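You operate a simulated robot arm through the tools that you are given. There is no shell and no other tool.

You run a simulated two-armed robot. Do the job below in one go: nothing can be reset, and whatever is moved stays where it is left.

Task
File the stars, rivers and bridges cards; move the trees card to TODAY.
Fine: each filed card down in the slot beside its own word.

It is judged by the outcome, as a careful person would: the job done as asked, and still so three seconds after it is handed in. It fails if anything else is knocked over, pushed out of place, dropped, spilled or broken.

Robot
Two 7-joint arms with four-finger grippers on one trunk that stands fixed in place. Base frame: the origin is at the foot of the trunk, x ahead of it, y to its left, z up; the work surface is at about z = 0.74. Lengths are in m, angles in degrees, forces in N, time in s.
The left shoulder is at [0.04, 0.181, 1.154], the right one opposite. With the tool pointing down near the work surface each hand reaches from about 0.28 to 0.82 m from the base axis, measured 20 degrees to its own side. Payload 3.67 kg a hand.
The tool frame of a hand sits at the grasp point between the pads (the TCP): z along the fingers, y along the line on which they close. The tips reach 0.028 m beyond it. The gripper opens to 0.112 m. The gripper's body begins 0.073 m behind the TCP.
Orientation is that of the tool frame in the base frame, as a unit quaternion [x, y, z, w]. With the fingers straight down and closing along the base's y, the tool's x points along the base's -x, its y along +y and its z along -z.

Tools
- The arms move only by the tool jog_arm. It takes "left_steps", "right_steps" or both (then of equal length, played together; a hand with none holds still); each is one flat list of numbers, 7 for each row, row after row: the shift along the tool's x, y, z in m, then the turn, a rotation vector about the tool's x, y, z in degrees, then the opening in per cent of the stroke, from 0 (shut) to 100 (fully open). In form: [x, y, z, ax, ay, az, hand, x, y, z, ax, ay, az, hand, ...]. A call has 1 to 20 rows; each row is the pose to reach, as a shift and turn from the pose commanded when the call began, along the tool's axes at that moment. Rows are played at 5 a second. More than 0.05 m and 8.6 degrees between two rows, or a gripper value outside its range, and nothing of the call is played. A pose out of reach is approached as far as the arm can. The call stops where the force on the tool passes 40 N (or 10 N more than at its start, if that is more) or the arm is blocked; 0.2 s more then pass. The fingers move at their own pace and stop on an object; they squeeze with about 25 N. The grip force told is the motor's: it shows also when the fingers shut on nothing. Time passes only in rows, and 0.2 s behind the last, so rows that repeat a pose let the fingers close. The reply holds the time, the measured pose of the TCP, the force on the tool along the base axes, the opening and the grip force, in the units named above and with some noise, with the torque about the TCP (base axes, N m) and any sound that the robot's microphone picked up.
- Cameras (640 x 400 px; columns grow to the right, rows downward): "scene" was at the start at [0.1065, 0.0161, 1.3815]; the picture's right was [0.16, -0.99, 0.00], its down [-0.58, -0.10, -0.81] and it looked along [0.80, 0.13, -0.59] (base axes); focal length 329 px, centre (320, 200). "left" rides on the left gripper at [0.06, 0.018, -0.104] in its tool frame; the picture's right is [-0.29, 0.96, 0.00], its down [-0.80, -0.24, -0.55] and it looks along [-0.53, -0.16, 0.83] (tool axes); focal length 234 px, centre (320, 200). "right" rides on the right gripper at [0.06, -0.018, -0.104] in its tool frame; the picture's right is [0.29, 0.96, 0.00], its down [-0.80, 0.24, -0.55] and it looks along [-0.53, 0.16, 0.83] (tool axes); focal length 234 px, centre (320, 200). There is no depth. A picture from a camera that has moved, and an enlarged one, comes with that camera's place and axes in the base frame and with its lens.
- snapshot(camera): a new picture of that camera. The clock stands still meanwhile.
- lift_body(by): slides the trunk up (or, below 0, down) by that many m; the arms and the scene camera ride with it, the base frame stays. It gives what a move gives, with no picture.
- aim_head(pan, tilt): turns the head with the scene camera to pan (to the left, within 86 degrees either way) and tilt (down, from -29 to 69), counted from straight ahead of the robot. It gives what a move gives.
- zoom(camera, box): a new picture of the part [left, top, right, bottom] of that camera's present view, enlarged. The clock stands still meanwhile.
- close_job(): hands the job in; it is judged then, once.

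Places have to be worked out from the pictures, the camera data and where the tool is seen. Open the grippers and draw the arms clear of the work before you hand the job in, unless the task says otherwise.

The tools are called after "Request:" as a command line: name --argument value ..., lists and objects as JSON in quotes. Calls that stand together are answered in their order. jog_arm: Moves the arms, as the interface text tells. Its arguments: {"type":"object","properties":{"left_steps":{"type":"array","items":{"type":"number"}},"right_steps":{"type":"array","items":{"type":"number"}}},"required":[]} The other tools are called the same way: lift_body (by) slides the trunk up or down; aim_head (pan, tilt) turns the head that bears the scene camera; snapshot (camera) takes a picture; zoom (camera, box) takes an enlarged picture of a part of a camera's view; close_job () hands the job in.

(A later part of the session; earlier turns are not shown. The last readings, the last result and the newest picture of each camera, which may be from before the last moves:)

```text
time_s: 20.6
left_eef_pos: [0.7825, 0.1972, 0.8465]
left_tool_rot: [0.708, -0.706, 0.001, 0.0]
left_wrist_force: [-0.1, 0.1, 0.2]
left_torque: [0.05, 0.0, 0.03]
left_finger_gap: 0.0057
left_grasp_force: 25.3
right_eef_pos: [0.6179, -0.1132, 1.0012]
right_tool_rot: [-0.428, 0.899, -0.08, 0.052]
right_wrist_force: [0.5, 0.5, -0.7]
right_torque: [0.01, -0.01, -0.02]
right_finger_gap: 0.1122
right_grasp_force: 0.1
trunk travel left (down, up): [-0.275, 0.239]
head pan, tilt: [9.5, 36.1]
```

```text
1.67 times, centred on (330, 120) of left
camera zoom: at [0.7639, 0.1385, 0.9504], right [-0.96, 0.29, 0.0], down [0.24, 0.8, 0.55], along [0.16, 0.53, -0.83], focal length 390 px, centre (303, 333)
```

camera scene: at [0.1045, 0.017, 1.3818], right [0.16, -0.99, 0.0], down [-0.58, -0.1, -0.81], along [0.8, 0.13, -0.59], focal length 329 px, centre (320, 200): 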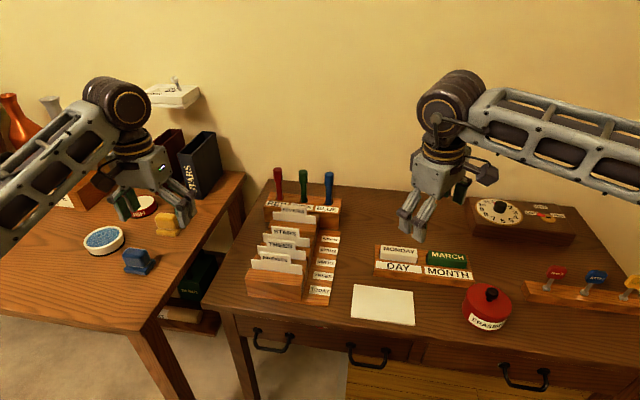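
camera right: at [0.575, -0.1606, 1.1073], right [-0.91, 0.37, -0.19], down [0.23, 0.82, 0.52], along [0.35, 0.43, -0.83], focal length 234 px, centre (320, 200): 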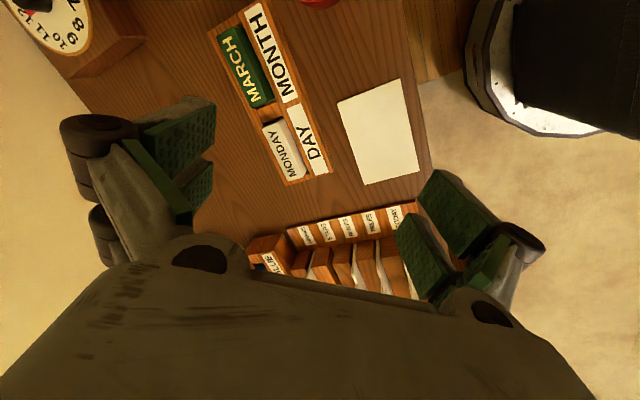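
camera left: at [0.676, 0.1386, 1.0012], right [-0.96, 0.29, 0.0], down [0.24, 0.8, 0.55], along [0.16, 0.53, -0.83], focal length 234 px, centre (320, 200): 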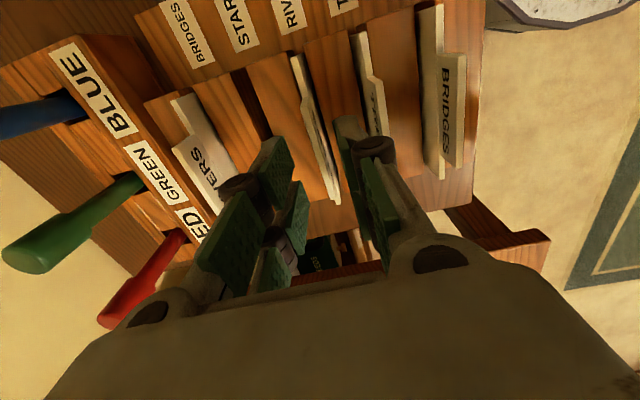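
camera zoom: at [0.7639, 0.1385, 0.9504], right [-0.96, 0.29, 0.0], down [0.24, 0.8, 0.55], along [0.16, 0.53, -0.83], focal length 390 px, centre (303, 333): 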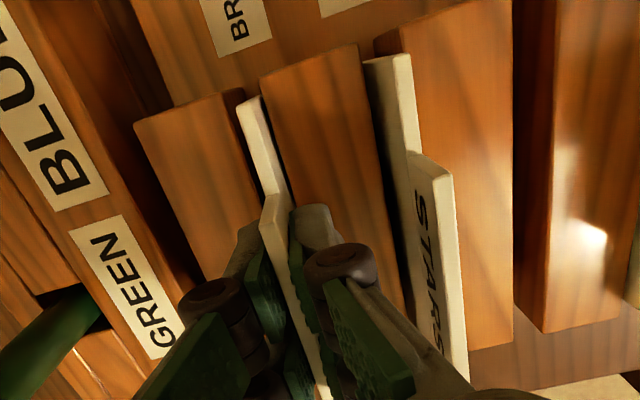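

RIVERS is gripped. I'll lift it 0.13 m, which clears the STARS tab by about 2 cm, then carry it back 0.089 m to above the RIVERS slot.

Request:
jog_arm --left_steps '[0, 0, -0.015, 0, 0, 0, 0, 0, 0, -0.03, 0, 0, 0, 0, 0, 0, -0.05, 0, 0, 0, 0, 0, 0, -0.07, 0, 0, 0, 0, 0, 0, -0.09, 0, 0, 0, 0, 0, 0, -0.11, 0, 0, 0, 0, 0, 0, -0.13, 0, 0, 0, 0, 0, 0, -0.13, 0, 0, 0, 0, 0, 0.02, -0.13, 0, 0, 0, 0, 0, 0.04, -0.13, 0, 0, 0, 0, 0, 0.06, -0.13, 0, 0, 0, 0, 0, 0.078, -0.13, 0, 0, 0, 0, 0, 0.089, -0.13, 0, 0, 0, 0, 0, 0.089, -0.13, 0, 0, 0, 0]'

Request:
zoom --camera "scene" --box '[230, 150, 350, 290]'

Request:
zoom --camera "left" --box '[160, 0, 460, 200]'

```text
time_s: 23.6
left_eef_pos: [0.6938, 0.1985, 0.9768]
left_tool_rot: [0.707, -0.707, -0.001, 0.0]
left_wrist_force: [0.8, 0.2, -0.5]
left_torque: [-0.01, 0.0, 0.01]
left_finger_gap: 0.0062
left_grasp_force: 25.2
left hand out of reach, approached as far as the arm can: row 10
right_eef_pos: [0.6167, -0.113, 1.0007]
right_tool_rot: [-0.428, 0.899, -0.08, 0.052]
right_wrist_force: [-0.3, 0.2, 1.6]
right_torque: [0.04, 0.02, -0.02]
right_finger_gap: 0.1118
right_grasp_force: 0.2
trunk travel left (down, up): [-0.275, 0.239]
head pan, tilt: [9.5, 36.1]
```

```text
2.86 times, centred on (290, 220) of scene
camera zoom: at [0.1069, 0.0155, 1.3814], right [0.16, -0.99, 0.0], down [-0.58, -0.1, -0.81], along [0.8, 0.13, -0.59], focal length 940 px, centre (406, 143)
```

zoom: 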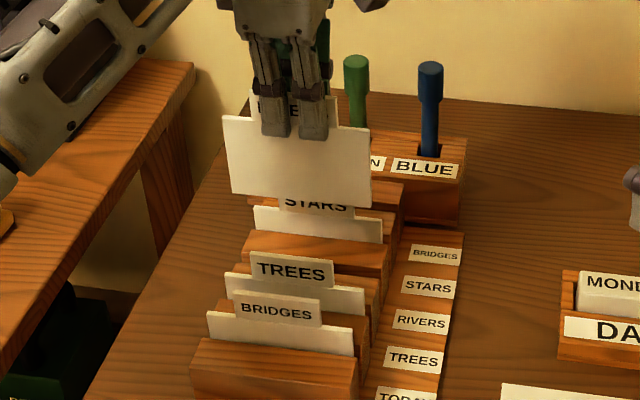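

```text
2.00 times, centred on (310, 100) of left
camera zoom: at [0.6751, 0.1389, 1.0809], right [-0.96, 0.29, 0.0], down [0.24, 0.8, 0.55], along [0.16, 0.53, -0.83], focal length 468 px, centre (340, 400)
```

zoom: 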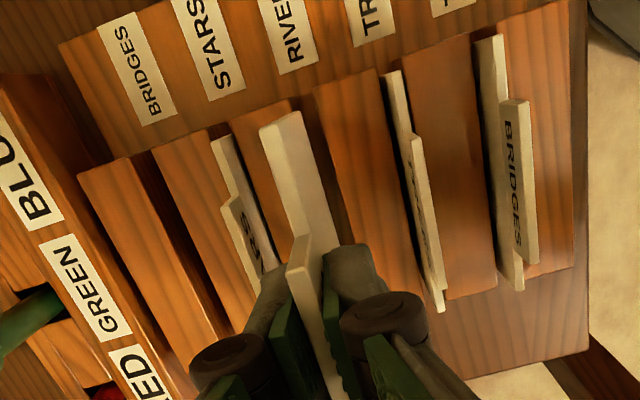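

A brief reach warning came up mid-path, but the hand arrived as commanded at x≈0.694. I'll lower to just above the RIVERS slot mouth and check.

Request:
jog_arm --left_steps '[0, 0, 0.02, 0, 0, 0, 0, 0, 0, 0.04, 0, 0, 0, 0, 0, 0, 0.055, 0, 0, 0, 0, 0, 0, 0.06, 0, 0, 0, 0, 0, 0, 0.06, 0, 0, 0, 0]'

Request:
zoom --camera "left" --box '[270, 30, 350, 90]'

Request:
zoom --camera "left" --box '[180, 0, 480, 180]'

Request:
zoom --camera "right" --box '[300, 220, 400, 300]'

```text
time_s: 24.8
left_eef_pos: [0.6945, 0.1993, 0.9165]
left_tool_rot: [-0.707, 0.707, -0.001, 0.0]
left_wrist_force: [0.4, -0.4, 0.0]
left_torque: [0.02, -0.01, 0.01]
left_finger_gap: 0.0059
left_grasp_force: 25.4
right_eef_pos: [0.6159, -0.1137, 1.0009]
right_tool_rot: [-0.428, 0.899, -0.079, 0.051]
right_wrist_force: [0.3, 0.3, -0.2]
right_torque: [0.01, -0.01, -0.01]
right_finger_gap: 0.1121
right_grasp_force: 0.1
trunk travel left (down, up): [-0.275, 0.239]
head pan, tilt: [9.5, 36.1]
```

```text
6.67 times, centred on (310, 60) of left
camera zoom: at [0.6755, 0.1398, 1.0214], right [-0.96, 0.29, 0.0], down [0.24, 0.8, 0.55], along [0.16, 0.53, -0.83], focal length 1561 px, centre (387, 1133)
```

zoom: 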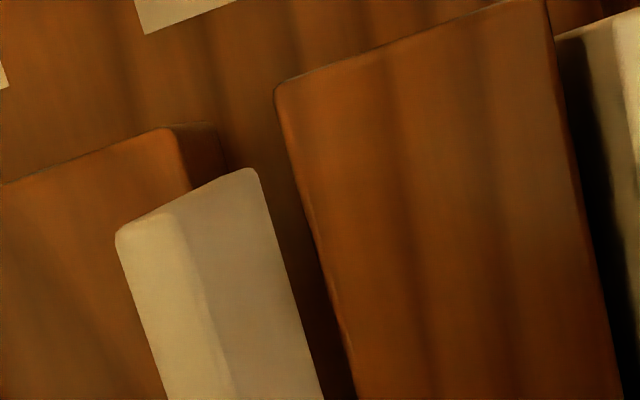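

```text
2.13 times, centred on (330, 90) of left
camera zoom: at [0.6755, 0.1398, 1.0214], right [-0.96, 0.29, 0.0], down [0.24, 0.8, 0.55], along [0.16, 0.53, -0.83], focal length 500 px, centre (299, 435)
```

zoom: 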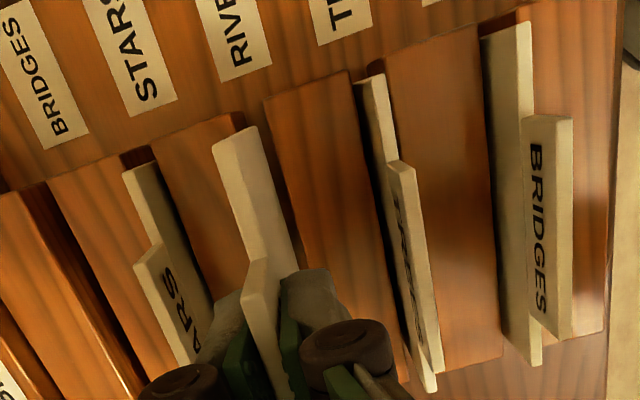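

```text
5.00 times, centred on (350, 260) of right
camera zoom: at [0.5764, -0.1608, 1.1055], right [-0.91, 0.37, -0.19], down [0.23, 0.82, 0.52], along [0.35, 0.43, -0.83], focal length 1171 px, centre (170, -100)
```

zoom: 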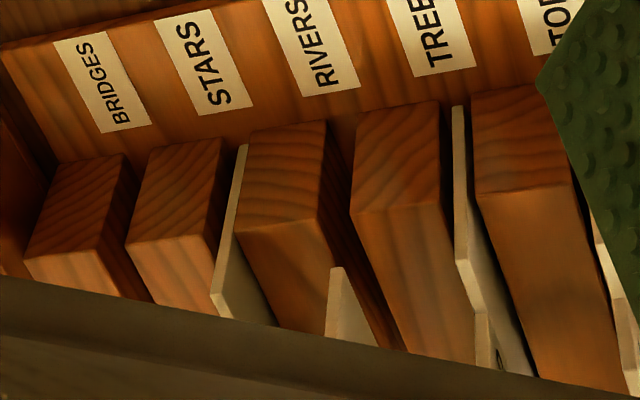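

The card spans about 0.691–0.696 and the slot 0.688–0.700, so it is centred. I'll insert RIVERS.

Request:
jog_arm --left_steps '[0, 0, 0.01, 0, 0, 0, 0, 0, 0, 0.02, 0, 0, 0, 0, 0, 0, 0.03, 0, 0, 0, 0, 0, 0, 0.04, 0, 0, 0, 0, 0, 0, 0.05, 0, 0, 0, 0, 0, 0, 0.06, 0, 0, 0, 0, 0, 0, 0.066, 0, 0, 0, 0, 0, 0, 0.069, 0, 0, 0, 0, 0, 0, 0.069, 0, 0, 0, 0]'

Request:
zoom --camera "scene" --box '[240, 170, 340, 270]'

Request:
zoom --camera "left" --box '[180, 0, 400, 160]'

```text
time_s: 26.8
left_eef_pos: [0.6938, 0.2006, 0.8464]
left_tool_rot: [-0.707, 0.707, 0.0, -0.001]
left_wrist_force: [-0.5, 0.1, -0.3]
left_torque: [-0.01, -0.03, -0.01]
left_finger_gap: 0.0061
left_grasp_force: 25.4
right_eef_pos: [0.6164, -0.1136, 1.002]
right_tool_rot: [-0.428, 0.899, -0.081, 0.052]
right_wrist_force: [0.6, 0.8, 0.3]
right_torque: [0.01, -0.03, 0.02]
right_finger_gap: 0.112
right_grasp_force: 0.0
trunk travel left (down, up): [-0.275, 0.239]
head pan, tilt: [9.5, 36.1]
```

```text
4.00 times, centred on (290, 220) of scene
camera zoom: at [0.1066, 0.016, 1.3815], right [0.16, -0.99, 0.0], down [-0.58, -0.1, -0.81], along [0.8, 0.13, -0.59], focal length 1316 px, centre (440, 120)
```

zoom: 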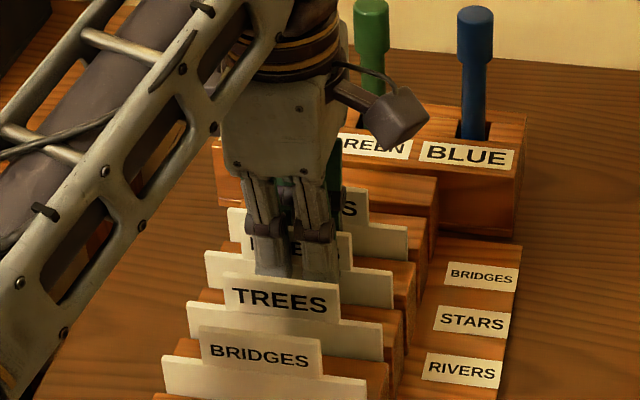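

```text
2.50 times, centred on (290, 80) of left
camera zoom: at [0.6751, 0.1404, 0.9516], right [-0.96, 0.29, 0.0], down [0.24, 0.8, 0.55], along [0.16, 0.53, -0.83], focal length 585 px, centre (395, 500)
```

zoom: 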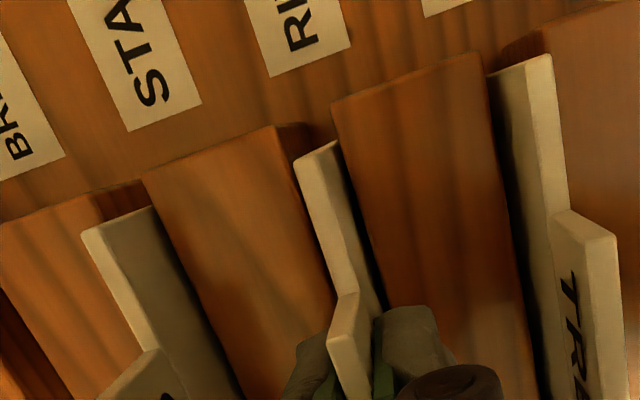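

RIVERS is down in its slot. I'll release, rise, and travel back over the BRIDGES card at x≈0.605.

Request:
jog_arm --left_steps '[0, 0, 0, 0, 0, 0, 10, 0, 0, 0, 0, 0, 0, 22, 0, 0, 0, 0, 0, 0, 25, 0, 0, -0.01, 0, 0, 0, 25, 0, 0, -0.025, 0, 0, 0, 25, 0, 0, -0.045, 0, 0, 0, 25, 0, 0, -0.07, 0, 0, 0, 25, 0, 0, -0.1, 0, 0, 0, 25, 0, 0, -0.13, 0, 0, 0, 25, 0, 0.02, -0.13, 0, 0, 0, 25, 0, 0.04, -0.13, 0, 0, 0, 25, 0, 0.06, -0.13, 0, 0, 0, 25, 0, 0.08, -0.13, 0, 0, 0, 25, 0, 0.089, -0.13, 0, 0, 0, 25, 0, 0.089, -0.13, 0, 0, 0, 25]'

Request:
zoom --camera "scene" --box '[230, 150, 350, 300]'

Request:
zoom --camera "left" --box '[120, 0, 460, 200]'

```text
time_s: 30.0
left_eef_pos: [0.6063, 0.1993, 0.9785]
left_tool_rot: [0.707, -0.707, 0.0, 0.0]
left_wrist_force: [-0.1, 0.0, -0.6]
left_torque: [-0.01, -0.01, 0.03]
left_finger_gap: 0.0278
left_grasp_force: 0.1
right_eef_pos: [0.6164, -0.1142, 1.0008]
right_tool_rot: [-0.429, 0.899, -0.08, 0.051]
right_wrist_force: [0.5, -1.0, 0.4]
right_torque: [0.01, 0.01, -0.01]
right_finger_gap: 0.112
right_grasp_force: 0.1
trunk travel left (down, up): [-0.275, 0.239]
head pan, tilt: [9.5, 36.1]
```

```text
2.67 times, centred on (290, 225) of scene
camera zoom: at [0.1066, 0.016, 1.3815], right [0.16, -0.99, 0.0], down [-0.58, -0.1, -0.81], along [0.8, 0.13, -0.59], focal length 877 px, centre (400, 133)
```

zoom: 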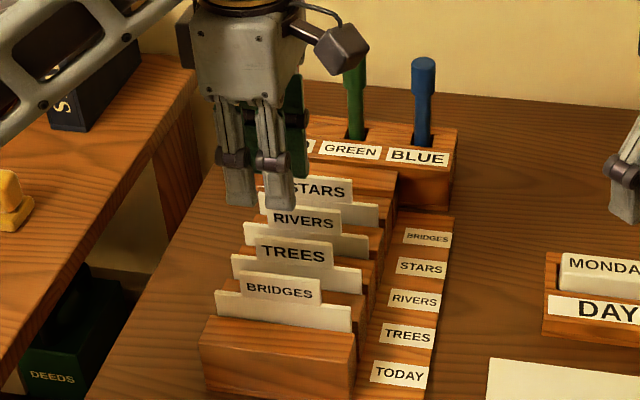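

```text
1.88 times, centred on (290, 100) of left
camera zoom: at [0.5863, 0.1396, 1.0814], right [-0.96, 0.29, 0.0], down [0.24, 0.8, 0.55], along [0.16, 0.53, -0.83], focal length 441 px, centre (376, 388)
```

zoom: 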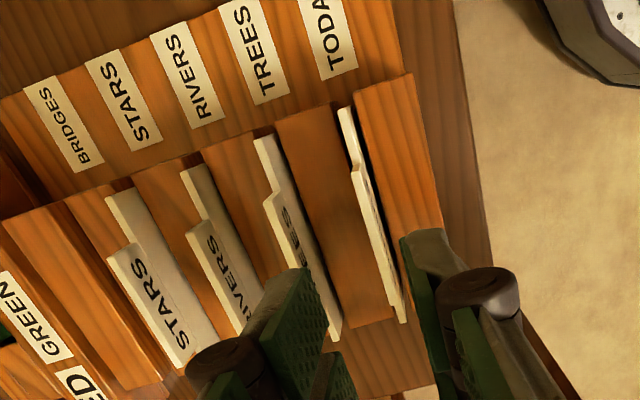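

STARS and RIVERS stand in their slots. The hand is centred over the BRIDGES card, so I'll descend and grip it.

Request:
jog_arm --left_steps '[0, 0, 0.02, 0, 0, 0, 25, 0, 0, 0.04, 0, 0, 0, 25, 0, 0, 0.06, 0, 0, 0, 25, 0, 0, 0.08, 0, 0, 0, 25, 0, 0, 0.1, 0, 0, 0, 25, 0, 0, 0.115, 0, 0, 0, 25, 0, 0, 0.125, 0, 0, 0, 25, 0, 0, 0.131, 0, 0, 0, 25, 0, 0, 0.131, 0, 0, 0, 25, 0, 0, 0.131, 0, 0, 0, 12, 0, 0, 0.131, 0, 0, 0, 0, 0, 0, 0.131, 0, 0, 0, 0, 0, 0, 0.131, 0, 0, 0, 0]'

Request:
zoom --camera "scene" --box '[230, 190, 350, 310]'

Request:
zoom --camera "left" --box '[120, 0, 460, 200]'

```text
time_s: 32.8
left_eef_pos: [0.605, 0.1969, 0.8451]
left_tool_rot: [0.707, -0.707, 0.0, 0.0]
left_wrist_force: [-0.5, 0.0, 0.2]
left_torque: [0.03, -0.01, 0.02]
left_finger_gap: 0.0061
left_grasp_force: 24.8
right_eef_pos: [0.6178, -0.1143, 1.0011]
right_tool_rot: [-0.428, 0.899, -0.08, 0.051]
right_wrist_force: [0.9, -0.8, -0.4]
right_torque: [-0.02, -0.02, 0.01]
right_finger_gap: 0.1119
right_grasp_force: 0.0
trunk travel left (down, up): [-0.275, 0.239]
head pan, tilt: [9.5, 36.1]
```

```text
3.33 times, centred on (290, 250) of scene
camera zoom: at [0.1066, 0.016, 1.3815], right [0.16, -0.99, 0.0], down [-0.58, -0.1, -0.81], along [0.8, 0.13, -0.59], focal length 1096 px, centre (420, 33)
```

zoom: 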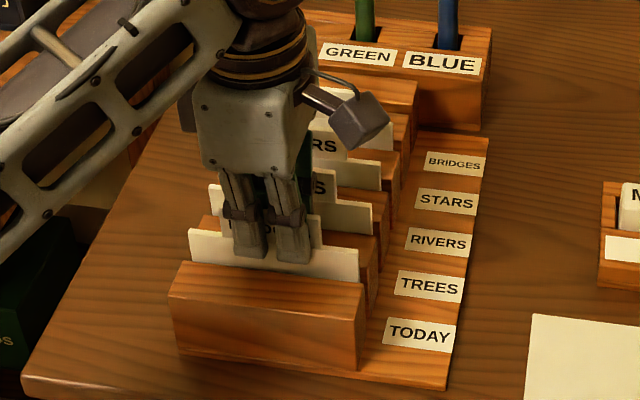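

```text
1.88 times, centred on (290, 100) of left
camera zoom: at [0.5867, 0.1377, 0.9507], right [-0.96, 0.29, 0.0], down [0.24, 0.8, 0.55], along [0.16, 0.53, -0.83], focal length 441 px, centre (376, 388)
```

zoom: 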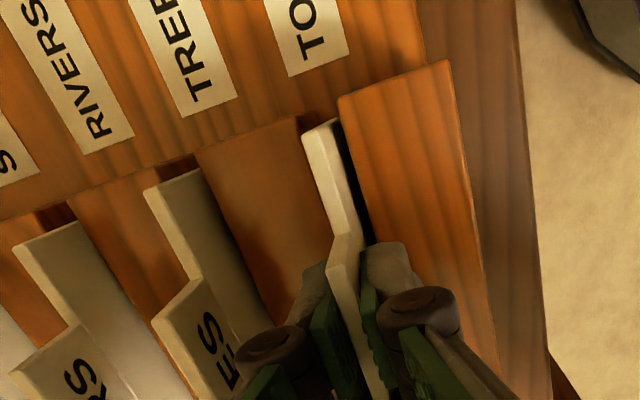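

BRIDGES is gripped. I'll lift it 0.135 m and then carry it forward 0.178 m, well above the other tabs.

Request:
jog_arm --left_steps '[0, 0, -0.015, 0, 0, 0, 0, 0, 0, -0.03, 0, 0, 0, 0, 0, 0, -0.05, 0, 0, 0, 0, 0, 0, -0.07, 0, 0, 0, 0, 0, 0, -0.09, 0, 0, 0, 0, 0, 0, -0.11, 0, 0, 0, 0, 0, 0, -0.135, 0, 0, 0, 0, 0, 0, -0.135, 0, 0, 0, 0, 0, -0.02, -0.135, 0, 0, 0, 0, 0, -0.04, -0.135, 0, 0, 0, 0, 0, -0.06, -0.135, 0, 0, 0, 0, 0, -0.08, -0.135, 0, 0, 0, 0, 0, -0.1, -0.135, 0, 0, 0, 0, 0, -0.12, -0.135, 0, 0, 0, 0, 0, -0.14, -0.135, 0, 0, 0, 0, 0, -0.16, -0.135, 0, 0, 0, 0, 0, -0.172, -0.135, 0, 0, 0, 0, 0, -0.178, -0.135, 0, 0, 0, 0, 0, -0.178, -0.135, 0, 0, 0, 0]'

Request:
zoom --camera "scene" --box '[230, 150, 350, 300]'

Request:
zoom --camera "left" --box '[160, 0, 460, 200]'

```text
time_s: 36.8
left_eef_pos: [0.7845, 0.1992, 0.9795]
left_tool_rot: [0.707, -0.707, 0.0, 0.0]
left_wrist_force: [-0.5, 0.0, 0.3]
left_torque: [0.02, 0.0, -0.01]
left_finger_gap: 0.0059
left_grasp_force: 25.2
right_eef_pos: [0.6171, -0.1134, 1.0014]
right_tool_rot: [-0.428, 0.899, -0.08, 0.051]
right_wrist_force: [0.0, 0.1, -0.5]
right_torque: [-0.02, 0.0, 0.03]
right_finger_gap: 0.1119
right_grasp_force: 0.1
trunk travel left (down, up): [-0.275, 0.239]
head pan, tilt: [9.5, 36.1]
```

```text
2.67 times, centred on (290, 225) of scene
camera zoom: at [0.1066, 0.0161, 1.3814], right [0.16, -0.99, 0.0], down [-0.58, -0.1, -0.81], along [0.8, 0.13, -0.59], focal length 877 px, centre (400, 133)
```

zoom: 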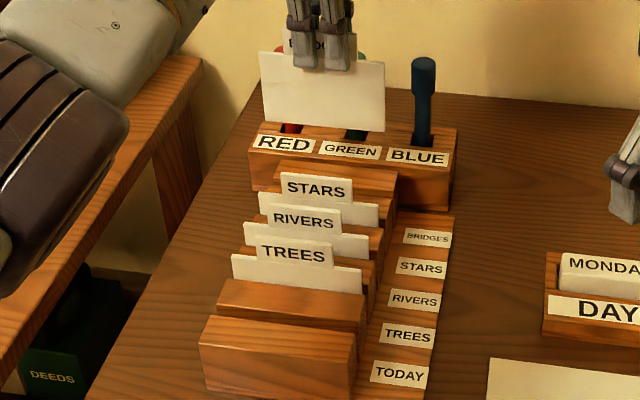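

```text
2.00 times, centred on (310, 100) of left
camera zoom: at [0.765, 0.1395, 1.0847], right [-0.96, 0.29, 0.0], down [0.24, 0.8, 0.55], along [0.16, 0.53, -0.83], focal length 468 px, centre (340, 400)
```

zoom: 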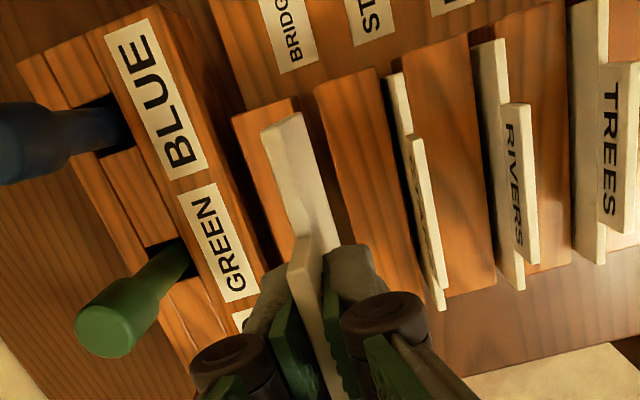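

Arrived over the BRIDGES slot. I'll lower to about 1 cm above the slot mouth and compare card with gap.

Request:
jog_arm --left_steps '[0, 0, 0.02, 0, 0, 0, 0, 0, 0, 0.04, 0, 0, 0, 0, 0, 0, 0.055, 0, 0, 0, 0, 0, 0, 0.065, 0, 0, 0, 0, 0, 0, 0.065, 0, 0, 0, 0]'

Request:
zoom --camera "left" --box '[270, 30, 350, 90]'

Request:
zoom --camera "left" --box '[180, 0, 480, 180]'

Request:
zoom --camera "scene" --box '[240, 150, 340, 250]'

```text
time_s: 38.0
left_eef_pos: [0.7832, 0.2, 0.9157]
left_tool_rot: [-0.707, 0.707, 0.0, 0.0]
left_wrist_force: [0.8, -1.2, 0.0]
left_torque: [-0.04, 0.03, 0.01]
left_finger_gap: 0.0059
left_grasp_force: 25.3
right_eef_pos: [0.6172, -0.1129, 1.0013]
right_tool_rot: [-0.428, 0.899, -0.08, 0.052]
right_wrist_force: [-0.4, -0.1, -0.2]
right_torque: [0.0, 0.0, 0.0]
right_finger_gap: 0.112
right_grasp_force: 0.0
trunk travel left (down, up): [-0.275, 0.239]
head pan, tilt: [9.5, 36.1]
```

```text
6.67 times, centred on (310, 60) of left
camera zoom: at [0.7645, 0.1396, 1.0195], right [-0.96, 0.29, 0.0], down [0.24, 0.8, 0.55], along [0.16, 0.53, -0.83], focal length 1561 px, centre (387, 1133)
```

zoom: 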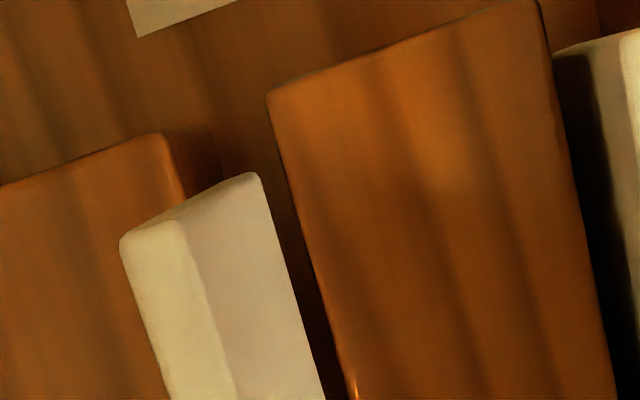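

```text
2.13 times, centred on (330, 90) of left
camera zoom: at [0.7645, 0.1396, 1.0195], right [-0.96, 0.29, 0.0], down [0.24, 0.8, 0.55], along [0.16, 0.53, -0.83], focal length 500 px, centre (299, 435)
```

zoom: 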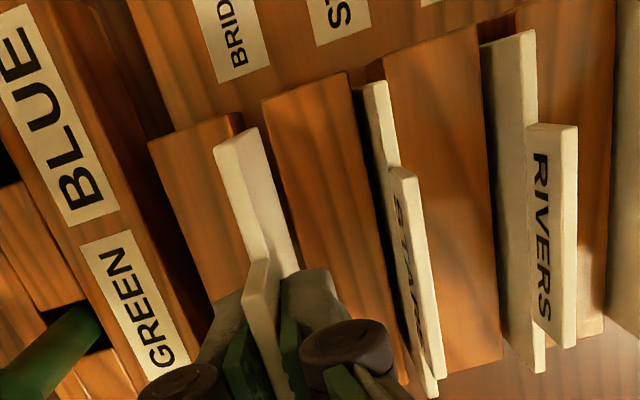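

```text
4.00 times, centred on (290, 200) of scene
camera zoom: at [0.1064, 0.0159, 1.3815], right [0.16, -0.99, 0.0], down [-0.58, -0.1, -0.81], along [0.8, 0.13, -0.59], focal length 1316 px, centre (440, 200)
```

zoom: 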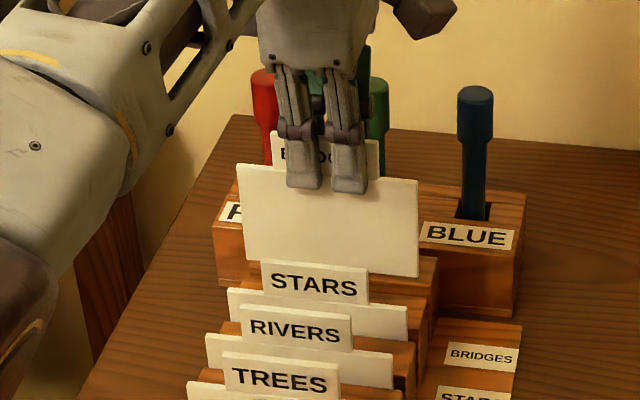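

Slot spans about 0.7775–0.790 and the card 0.780–0.785. I'll nudge +1 mm in x while lowering BRIDGES into its slot.

Request:
jog_arm --left_steps '[0, -0.001, 0.006, 0, 0, 0, 0, 0, -0.001, 0.014, 0, 0, 0, 0, 0, -0.001, 0.024, 0, 0, 0, 0, 0, -0.001, 0.034, 0, 0, 0, 0, 0, -0.001, 0.045, 0, 0, 0, 0, 0, -0.001, 0.056, 0, 0, 0, 0, 0, -0.001, 0.064, 0, 0, 0, 0, 0, -0.001, 0.069, 0, 0, 0, 0, 0, -0.001, 0.069, 0, 0, 0, 0]'

Request:
zoom --camera "scene" --box '[240, 150, 340, 250]'

Request:
zoom --camera "left" --box '[180, 0, 400, 160]'

```text
time_s: 40.0
left_eef_pos: [0.7833, 0.1986, 0.8478]
left_tool_rot: [0.707, -0.707, 0.0, 0.0]
left_wrist_force: [0.0, -0.5, -0.2]
left_torque: [0.03, -0.02, 0.01]
left_finger_gap: 0.0061
left_grasp_force: 24.9
right_eef_pos: [0.6177, -0.1138, 1.0021]
right_tool_rot: [-0.428, 0.899, -0.079, 0.052]
right_wrist_force: [0.3, 0.8, -0.1]
right_torque: [0.0, -0.02, 0.04]
right_finger_gap: 0.112
right_grasp_force: 0.1
trunk travel left (down, up): [-0.275, 0.239]
head pan, tilt: [9.5, 36.1]
```

```text
4.00 times, centred on (290, 200) of scene
camera zoom: at [0.1066, 0.016, 1.3815], right [0.16, -0.99, 0.0], down [-0.58, -0.1, -0.81], along [0.8, 0.13, -0.59], focal length 1316 px, centre (440, 200)
```

zoom: 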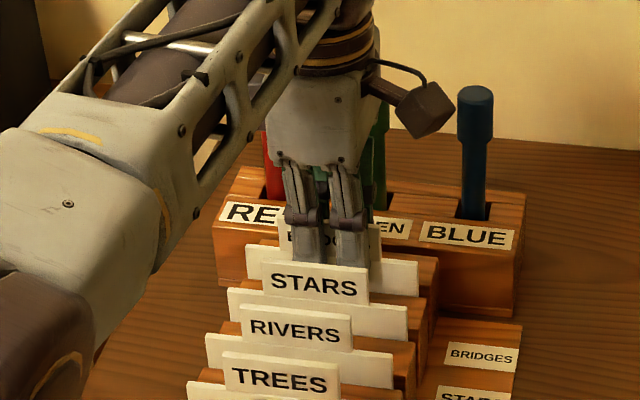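

```text
2.50 times, centred on (290, 80) of left
camera zoom: at [0.7648, 0.1401, 0.9521], right [-0.96, 0.29, 0.0], down [0.24, 0.8, 0.55], along [0.16, 0.53, -0.83], focal length 585 px, centre (395, 500)
```

zoom: 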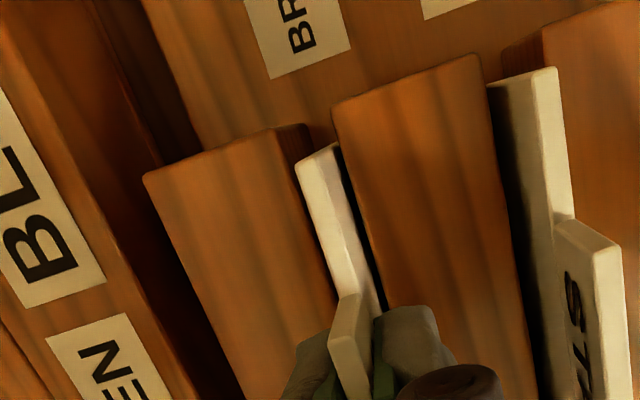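

BRIDGES is in place with no contact force. I'll release, rise, and move back over the TREES card at x≈0.650.

Request:
jog_arm --left_steps '[0, 0, 0, 0, 0, 0, 10, 0, 0, 0, 0, 0, 0, 22, 0, 0, 0, 0, 0, 0, 25, 0, 0, -0.01, 0, 0, 0, 25, 0, 0, -0.025, 0, 0, 0, 25, 0, 0, -0.045, 0, 0, 0, 25, 0, 0, -0.07, 0, 0, 0, 25, 0, 0, -0.1, 0, 0, 0, 25, 0, 0, -0.13, 0, 0, 0, 25, 0, 0.02, -0.13, 0, 0, 0, 25, 0, 0.04, -0.13, 0, 0, 0, 25, 0, 0.06, -0.13, 0, 0, 0, 25, 0, 0.08, -0.13, 0, 0, 0, 25, 0, 0.1, -0.13, 0, 0, 0, 25, 0, 0.12, -0.13, 0, 0, 0, 25, 0, 0.134, -0.13, 0, 0, 0, 25, 0, 0.134, -0.13, 0, 0, 0, 25]'

Request:
zoom --camera "scene" --box '[230, 150, 350, 300]'

Request:
zoom --camera "left" --box '[140, 0, 480, 220]'

```text
time_s: 43.6
left_eef_pos: [0.6508, 0.199, 0.9757]
left_tool_rot: [0.707, -0.707, -0.001, 0.001]
left_wrist_force: [0.2, 1.1, 0.0]
left_torque: [0.03, -0.01, 0.05]
left_finger_gap: 0.028
left_grasp_force: 0.2
right_eef_pos: [0.6169, -0.113, 1.002]
right_tool_rot: [-0.429, 0.898, -0.079, 0.052]
right_wrist_force: [0.8, -0.7, 0.6]
right_torque: [-0.02, 0.0, -0.01]
right_finger_gap: 0.1119
right_grasp_force: 0.0
trunk travel left (down, up): [-0.275, 0.239]
head pan, tilt: [9.5, 36.1]
```

```text
2.67 times, centred on (290, 225) of scene
camera zoom: at [0.1069, 0.0159, 1.3814], right [0.16, -0.99, 0.0], down [-0.58, -0.1, -0.81], along [0.8, 0.13, -0.59], focal length 877 px, centre (400, 133)
```

zoom: 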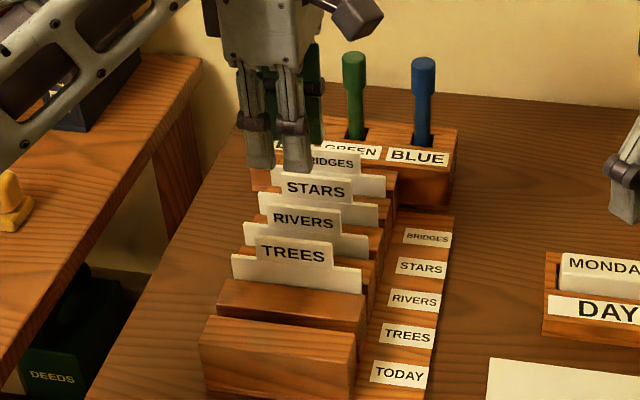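

```text
1.82 times, centred on (310, 110) of left
camera zoom: at [0.6329, 0.1385, 1.0803], right [-0.96, 0.29, 0.0], down [0.24, 0.8, 0.55], along [0.16, 0.53, -0.83], focal length 426 px, centre (338, 364)
```

zoom: 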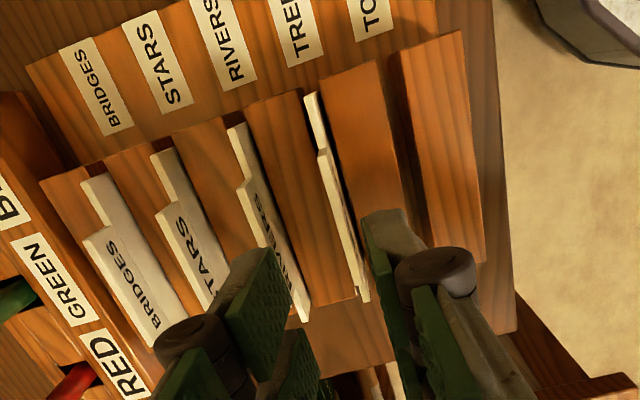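

BRIDGES, STARS and RIVERS all stand in order. The TREES card lies centred below the hand, so I'll descend and grip it.

Request:
jog_arm --left_steps '[0, 0, 0.02, 0, 0, 0, 25, 0, 0, 0.04, 0, 0, 0, 25, 0, 0, 0.06, 0, 0, 0, 25, 0, 0, 0.08, 0, 0, 0, 25, 0, 0, 0.1, 0, 0, 0, 25, 0, 0, 0.115, 0, 0, 0, 25, 0, 0, 0.125, 0, 0, 0, 25, 0, 0, 0.131, 0, 0, 0, 25, 0, 0, 0.131, 0, 0, 0, 25, 0, 0, 0.131, 0, 0, 0, 12, 0, 0, 0.131, 0, 0, 0, 0, 0, 0, 0.131, 0, 0, 0, 0, 0, 0, 0.131, 0, 0, 0, 0]'

Request:
zoom --camera "scene" --box '[230, 170, 350, 300]'

Request:
zoom --camera "left" --box '[140, 0, 480, 220]'

```text
time_s: 46.4
left_eef_pos: [0.6486, 0.1983, 0.8479]
left_tool_rot: [0.707, -0.707, 0.0, -0.001]
left_wrist_force: [-0.3, 1.1, 0.6]
left_torque: [0.02, -0.02, 0.03]
left_finger_gap: 0.0063
left_grasp_force: 25.4
right_eef_pos: [0.6165, -0.1134, 1.0016]
right_tool_rot: [-0.428, 0.899, -0.08, 0.052]
right_wrist_force: [-0.1, 0.7, 0.3]
right_torque: [0.02, 0.03, 0.01]
right_finger_gap: 0.1121
right_grasp_force: 0.0
trunk travel left (down, up): [-0.275, 0.239]
head pan, tilt: [9.5, 36.1]
```

```text
3.08 times, centred on (290, 235) of scene
camera zoom: at [0.1066, 0.016, 1.3815], right [0.16, -0.99, 0.0], down [-0.58, -0.1, -0.81], along [0.8, 0.13, -0.59], focal length 1012 px, centre (412, 92)
```

zoom: 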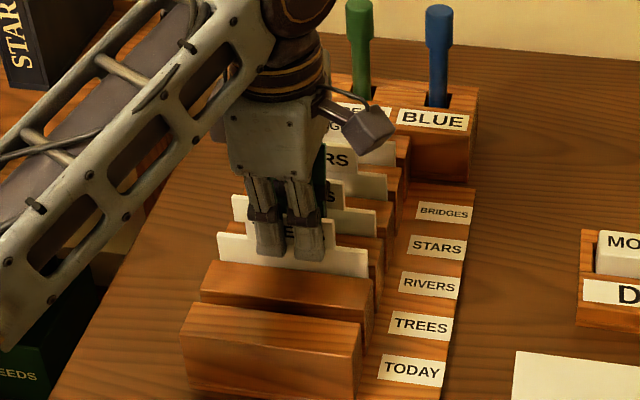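

```text
1.82 times, centred on (310, 110) of left
camera zoom: at [0.6308, 0.1387, 0.9508], right [-0.96, 0.29, 0.0], down [0.24, 0.8, 0.55], along [0.16, 0.53, -0.83], focal length 426 px, centre (338, 364)
```

zoom: 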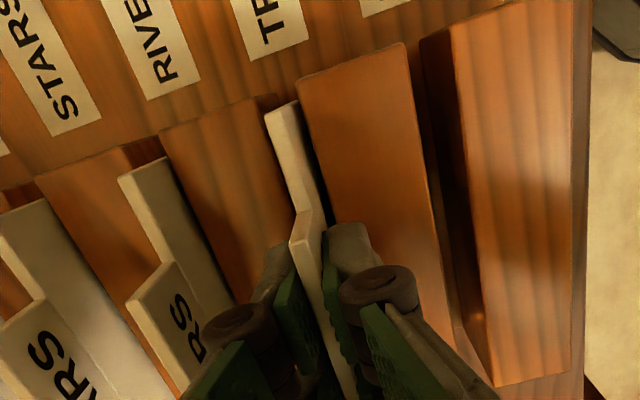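

TREES is gripped. I'll lift 0.12 m, move back 0.0445 m to the TODAY slot, and lower to just above the mouth to check.

Request:
jog_arm --left_steps '[0, 0, -0.015, 0, 0, 0, 0, 0, 0, -0.03, 0, 0, 0, 0, 0, 0, -0.05, 0, 0, 0, 0, 0, 0, -0.07, 0, 0, 0, 0, 0, 0, -0.095, 0, 0, 0, 0, 0, 0, -0.12, 0, 0, 0, 0, 0, 0, -0.12, 0, 0, 0, 0, 0, 0.015, -0.12, 0, 0, 0, 0, 0, 0.03, -0.12, 0, 0, 0, 0, 0, 0.0445, -0.12, 0, 0, 0, 0, 0, 0.0445, -0.12, 0, 0, 0, 0, 0, 0.0445, -0.1, 0, 0, 0, 0, 0, 0.0445, -0.08, 0, 0, 0, 0, 0, 0.0445, -0.07, 0, 0, 0, 0, 0, 0.0445, -0.07, 0, 0, 0, 0]'

Request:
zoom --camera "left" --box '[270, 30, 350, 90]'

Request:
zoom --camera "left" --box '[180, 0, 480, 180]'

Request:
zoom --camera "scene" --box '[230, 170, 350, 310]'

```text
time_s: 49.6
left_eef_pos: [0.6069, 0.1991, 0.9171]
left_tool_rot: [0.707, -0.707, 0.0, -0.001]
left_wrist_force: [0.3, -0.6, -0.5]
left_torque: [0.01, 0.01, -0.02]
left_finger_gap: 0.0062
left_grasp_force: 25.1
right_eef_pos: [0.6176, -0.1136, 1.002]
right_tool_rot: [-0.429, 0.899, -0.079, 0.052]
right_wrist_force: [-0.3, -0.2, -0.6]
right_torque: [-0.02, 0.02, 0.0]
right_finger_gap: 0.1121
right_grasp_force: 0.1
trunk travel left (down, up): [-0.275, 0.239]
head pan, tilt: [9.5, 36.1]
```

```text
6.67 times, centred on (310, 60) of left
camera zoom: at [0.5881, 0.1391, 1.0213], right [-0.96, 0.29, 0.0], down [0.24, 0.8, 0.55], along [0.16, 0.53, -0.83], focal length 1561 px, centre (387, 1133)
```

zoom: 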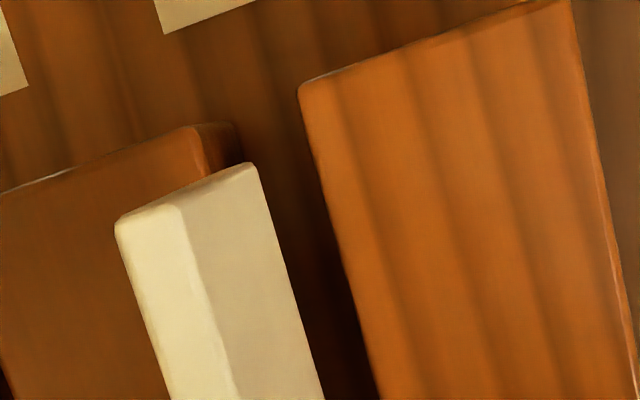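

```text
2.13 times, centred on (330, 90) of left
camera zoom: at [0.5881, 0.1391, 1.0213], right [-0.96, 0.29, 0.0], down [0.24, 0.8, 0.55], along [0.16, 0.53, -0.83], focal length 500 px, centre (299, 435)
```

zoom: 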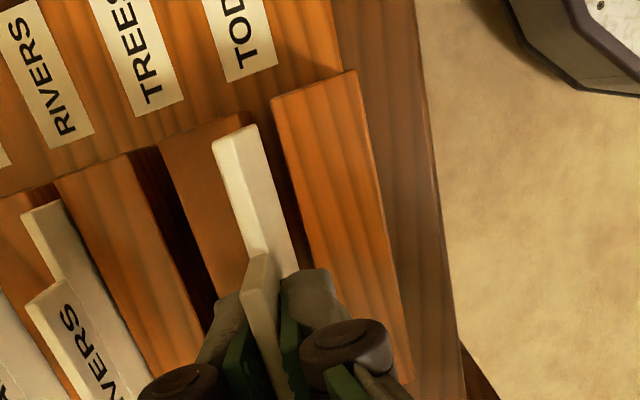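

```text
2.86 times, centred on (290, 240) of scene
camera zoom: at [0.1065, 0.016, 1.3815], right [0.16, -0.99, 0.0], down [-0.58, -0.1, -0.81], along [0.8, 0.13, -0.59], focal length 940 px, centre (406, 86)
```

zoom: 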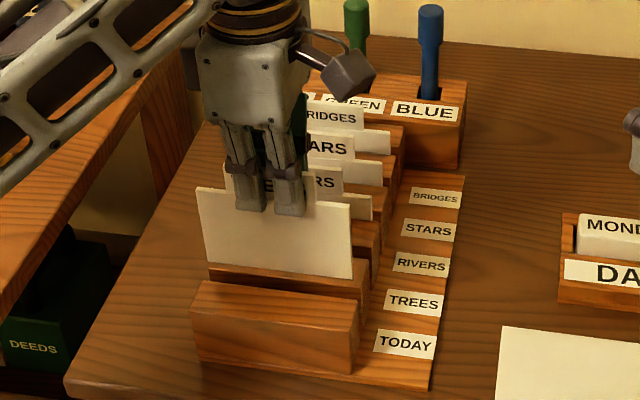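

Here the card sits about 3 mm too far back: its gap to the rear block is under 1 mm and to the front block about 7 mm. I'll shift −3.2 mm in x and recheck.

Request:
jog_arm --left_steps '[0, 0.0016, 0, 0, 0, 0, 0, 0, 0.0032, 0, 0, 0, 0, 0, 0, 0.0032, 0, 0, 0, 0, 0]'

Request:
zoom --camera "left" --box '[270, 30, 350, 90]'

Request:
zoom --camera "left" --box '[180, 0, 480, 180]'

```text
time_s: 50.4
left_eef_pos: [0.6039, 0.1985, 0.915]
left_tool_rot: [-0.707, 0.708, 0.0, 0.0]
left_wrist_force: [1.1, -0.8, -1.1]
left_torque: [-0.02, -0.01, 0.0]
left_finger_gap: 0.0062
left_grasp_force: 25.1
right_eef_pos: [0.6165, -0.1129, 1.0008]
right_tool_rot: [-0.428, 0.899, -0.08, 0.052]
right_wrist_force: [-0.3, 0.7, 1.1]
right_torque: [0.0, -0.03, -0.01]
right_finger_gap: 0.1122
right_grasp_force: 0.1
trunk travel left (down, up): [-0.275, 0.239]
head pan, tilt: [9.5, 36.1]
```

```text
6.67 times, centred on (310, 60) of left
camera zoom: at [0.5849, 0.1386, 1.0201], right [-0.96, 0.29, 0.0], down [0.24, 0.8, 0.55], along [0.16, 0.53, -0.83], focal length 1561 px, centre (387, 1133)
```

zoom: 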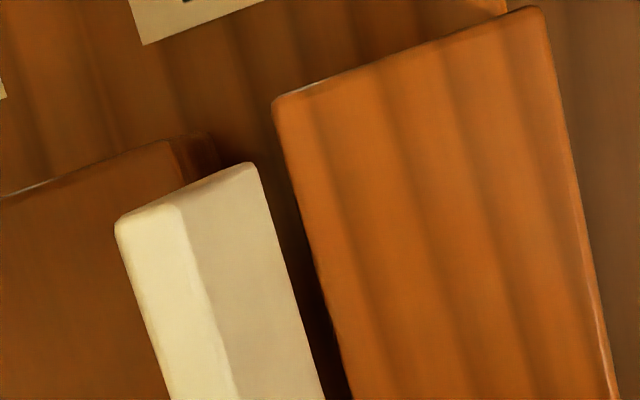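

```text
2.13 times, centred on (330, 90) of left
camera zoom: at [0.5849, 0.1386, 1.0201], right [-0.96, 0.29, 0.0], down [0.24, 0.8, 0.55], along [0.16, 0.53, -0.83], focal length 500 px, centre (299, 435)
```

zoom: 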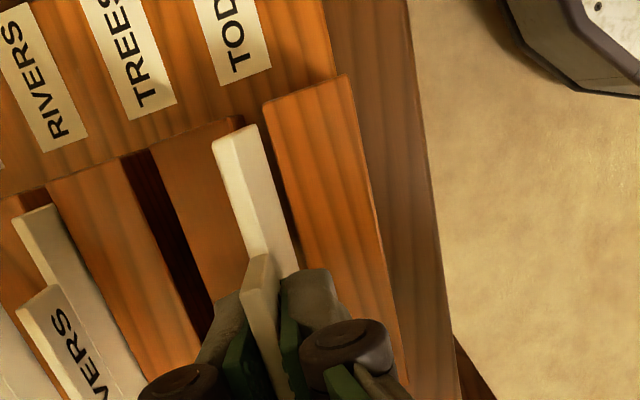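

Now the card spans about 0.601–0.6055 in a slot of 0.597–0.610, which is centred. I'll insert TREES into TODAY.

Request:
jog_arm --left_steps '[0, 0, 0.006, 0, 0, 0, 0, 0, 0, 0.014, 0, 0, 0, 0, 0, 0, 0.024, 0, 0, 0, 0, 0, 0, 0.034, 0, 0, 0, 0, 0, 0, 0.045, 0, 0, 0, 0, 0, 0, 0.056, 0, 0, 0, 0, 0, 0, 0.064, 0, 0, 0, 0, 0, 0, 0.069, 0, 0, 0, 0, 0, 0, 0.069, 0, 0, 0, 0]'

Request:
zoom --camera "scene" --box '[230, 170, 350, 310]'

Request:
zoom --camera "left" --box '[180, 0, 400, 160]'

```text
time_s: 52.4
left_eef_pos: [0.6036, 0.1986, 0.8471]
left_tool_rot: [-0.707, 0.708, -0.001, 0.0]
left_wrist_force: [-0.3, 0.4, -0.6]
left_torque: [0.0, 0.06, -0.01]
left_finger_gap: 0.0059
left_grasp_force: 24.9
right_eef_pos: [0.6169, -0.113, 1.0007]
right_tool_rot: [-0.429, 0.899, -0.08, 0.051]
right_wrist_force: [-0.3, 0.5, 0.5]
right_torque: [-0.01, 0.0, 0.02]
right_finger_gap: 0.112
right_grasp_force: 0.0
trunk travel left (down, up): [-0.275, 0.239]
head pan, tilt: [9.5, 36.1]
```

```text
2.86 times, centred on (290, 240) of scene
camera zoom: at [0.1065, 0.0161, 1.3815], right [0.16, -0.99, 0.0], down [-0.58, -0.1, -0.81], along [0.8, 0.13, -0.59], focal length 940 px, centre (406, 86)
```

zoom: 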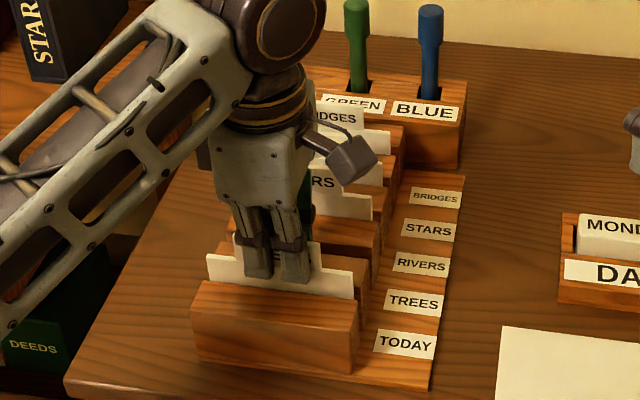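

```text
2.50 times, centred on (290, 80) of left
camera zoom: at [0.5849, 0.1386, 0.9519], right [-0.96, 0.29, 0.0], down [0.24, 0.8, 0.55], along [0.16, 0.53, -0.83], focal length 585 px, centre (395, 500)
```

zoom: 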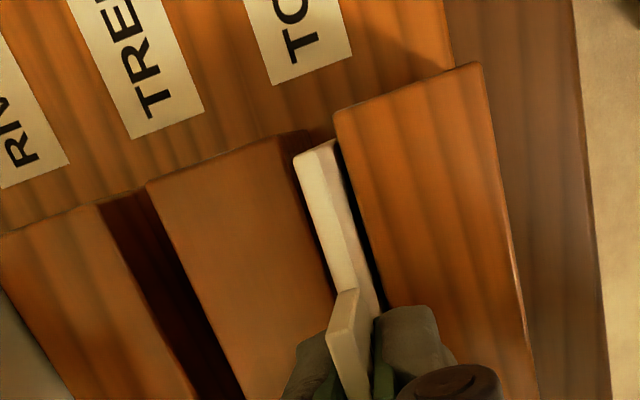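

TREES is seated in the TODAY slot with no contact force. I'll release, rise straight up 0.16 m, and inspect the rack.

Request:
jog_arm --left_steps '[0, 0, 0, 0, 0, 0, 10, 0, 0, 0, 0, 0, 0, 22, 0, 0, 0, 0, 0, 0, 25, 0, 0, -0.01, 0, 0, 0, 25, 0, 0, -0.025, 0, 0, 0, 25, 0, 0, -0.045, 0, 0, 0, 25, 0, 0, -0.07, 0, 0, 0, 25, 0, 0, -0.1, 0, 0, 0, 25, 0, 0, -0.13, 0, 0, 0, 25, 0, 0, -0.16, 0, 0, 0, 25, 0, 0, -0.16, 0, 0, 0, 25]'

Request:
zoom --camera "scene" --box '[230, 150, 350, 310]'

Request:
zoom --camera "left" --box '[100, 0, 440, 220]'

Request:
zoom --camera "right" --box '[240, 190, 440, 310]'

```text
time_s: 54.8
left_eef_pos: [0.6039, 0.1979, 1.0074]
left_tool_rot: [0.707, -0.707, -0.001, 0.0]
left_wrist_force: [0.8, -0.2, 0.3]
left_torque: [-0.04, -0.01, 0.01]
left_finger_gap: 0.0279
left_grasp_force: 0.1
right_eef_pos: [0.6178, -0.1129, 1.0023]
right_tool_rot: [-0.428, 0.899, -0.079, 0.051]
right_wrist_force: [0.3, 0.0, 0.6]
right_torque: [0.0, 0.04, -0.02]
right_finger_gap: 0.112
right_grasp_force: 0.0
trunk travel left (down, up): [-0.275, 0.239]
head pan, tilt: [9.5, 36.1]
```

```text
2.50 times, centred on (290, 230) of scene
camera zoom: at [0.1069, 0.0163, 1.3814], right [0.16, -0.99, 0.0], down [-0.58, -0.1, -0.81], along [0.8, 0.13, -0.59], focal length 822 px, centre (395, 125)
```

zoom: 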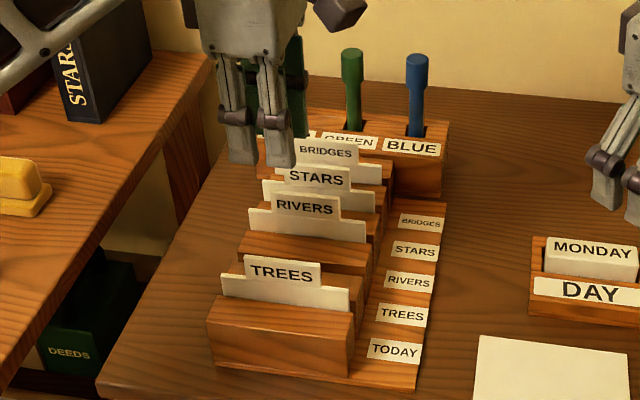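

```text
1.82 times, centred on (270, 110) of left
camera zoom: at [0.5852, 0.1384, 1.1122], right [-0.96, 0.29, 0.0], down [0.24, 0.8, 0.55], along [0.16, 0.53, -0.83], focal length 426 px, centre (411, 364)
```

zoom: 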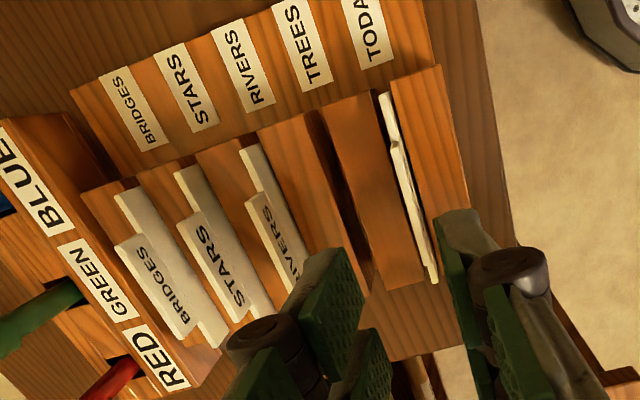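

```text
3.20 times, centred on (340, 250) of right
camera zoom: at [0.5767, -0.1607, 1.1053], right [-0.91, 0.37, -0.19], down [0.23, 0.82, 0.52], along [0.35, 0.43, -0.83], focal length 749 px, centre (256, 40)
```

zoom: 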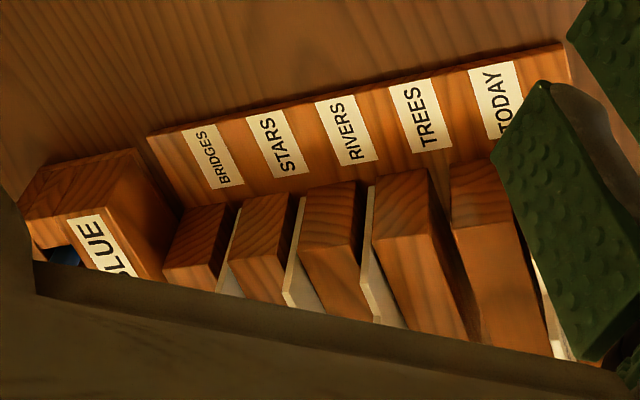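

The whole rack now reads BRIDGES, STARS, RIVERS in their own slots, an empty TREES slot, and TREES in TODAY. I'll draw the left arm back to its starting area, reversing the earlier path, and open the gripper there.

Request:
jog_arm --left_steps '[-0.018, 0.004, 0, 0, 0, 7.5, 25, -0.036, 0.008, 0, 0, 0, 15, 25, -0.054, 0.012, 0, 0, 0, 22.5, 25, -0.072, 0.016, 0, 0, 0, 30, 25, -0.09, 0.02, 0, 0, 0, 37.5, 30, -0.108, 0.025, 0, 0, 0, 45, 40, -0.126, 0.03, 0, 0, 0, 52.5, 50, -0.144, 0.034, 0, 0, 0, 60, 60, -0.162, 0.038, 0, 0, 0, 67.5, 70, -0.18, 0.042, 0, 0, 0, 75, 80, -0.198, 0.046, 0, 0, 0, 82.5, 90, -0.216, 0.05, 0, 0, 0, 90, 100, -0.216, 0.05, 0, 0, 0, 90, 100, -0.216, 0.05, 0, 0, 0, 90, 100]'

Request:
snapshot --camera "scene"

```text
time_s: 57.8
left_eef_pos: [0.5514, 0.4155, 1.0061]
left_tool_rot: [0.001, 1.0, 0.0, 0.0]
left_wrist_force: [0.7, 0.3, -0.5]
left_torque: [-0.01, 0.0, 0.03]
left_finger_gap: 0.1118
left_grasp_force: 0.0
right_eef_pos: [0.6176, -0.1135, 1.0017]
right_tool_rot: [-0.428, 0.899, -0.08, 0.052]
right_wrist_force: [0.9, -0.1, 0.4]
right_torque: [0.0, -0.02, -0.01]
right_finger_gap: 0.1123
right_grasp_force: 0.1
trunk travel left (down, up): [-0.275, 0.239]
head pan, tilt: [9.5, 36.1]
```

```text
taken
camera scene: at [0.1064, 0.0163, 1.3815], right [0.16, -0.99, 0.0], down [-0.58, -0.1, -0.81], along [0.8, 0.13, -0.59], focal length 329 px, centre (320, 200)
```

scene: 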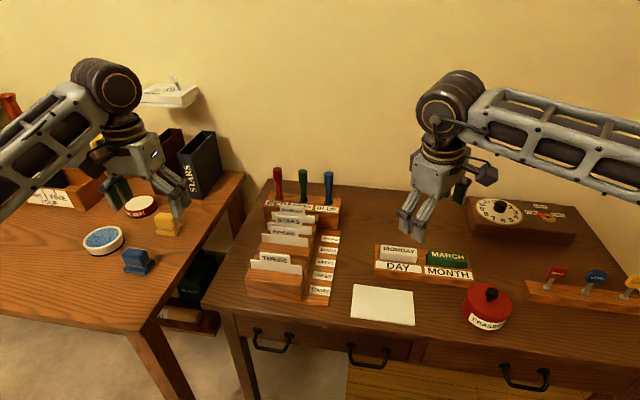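

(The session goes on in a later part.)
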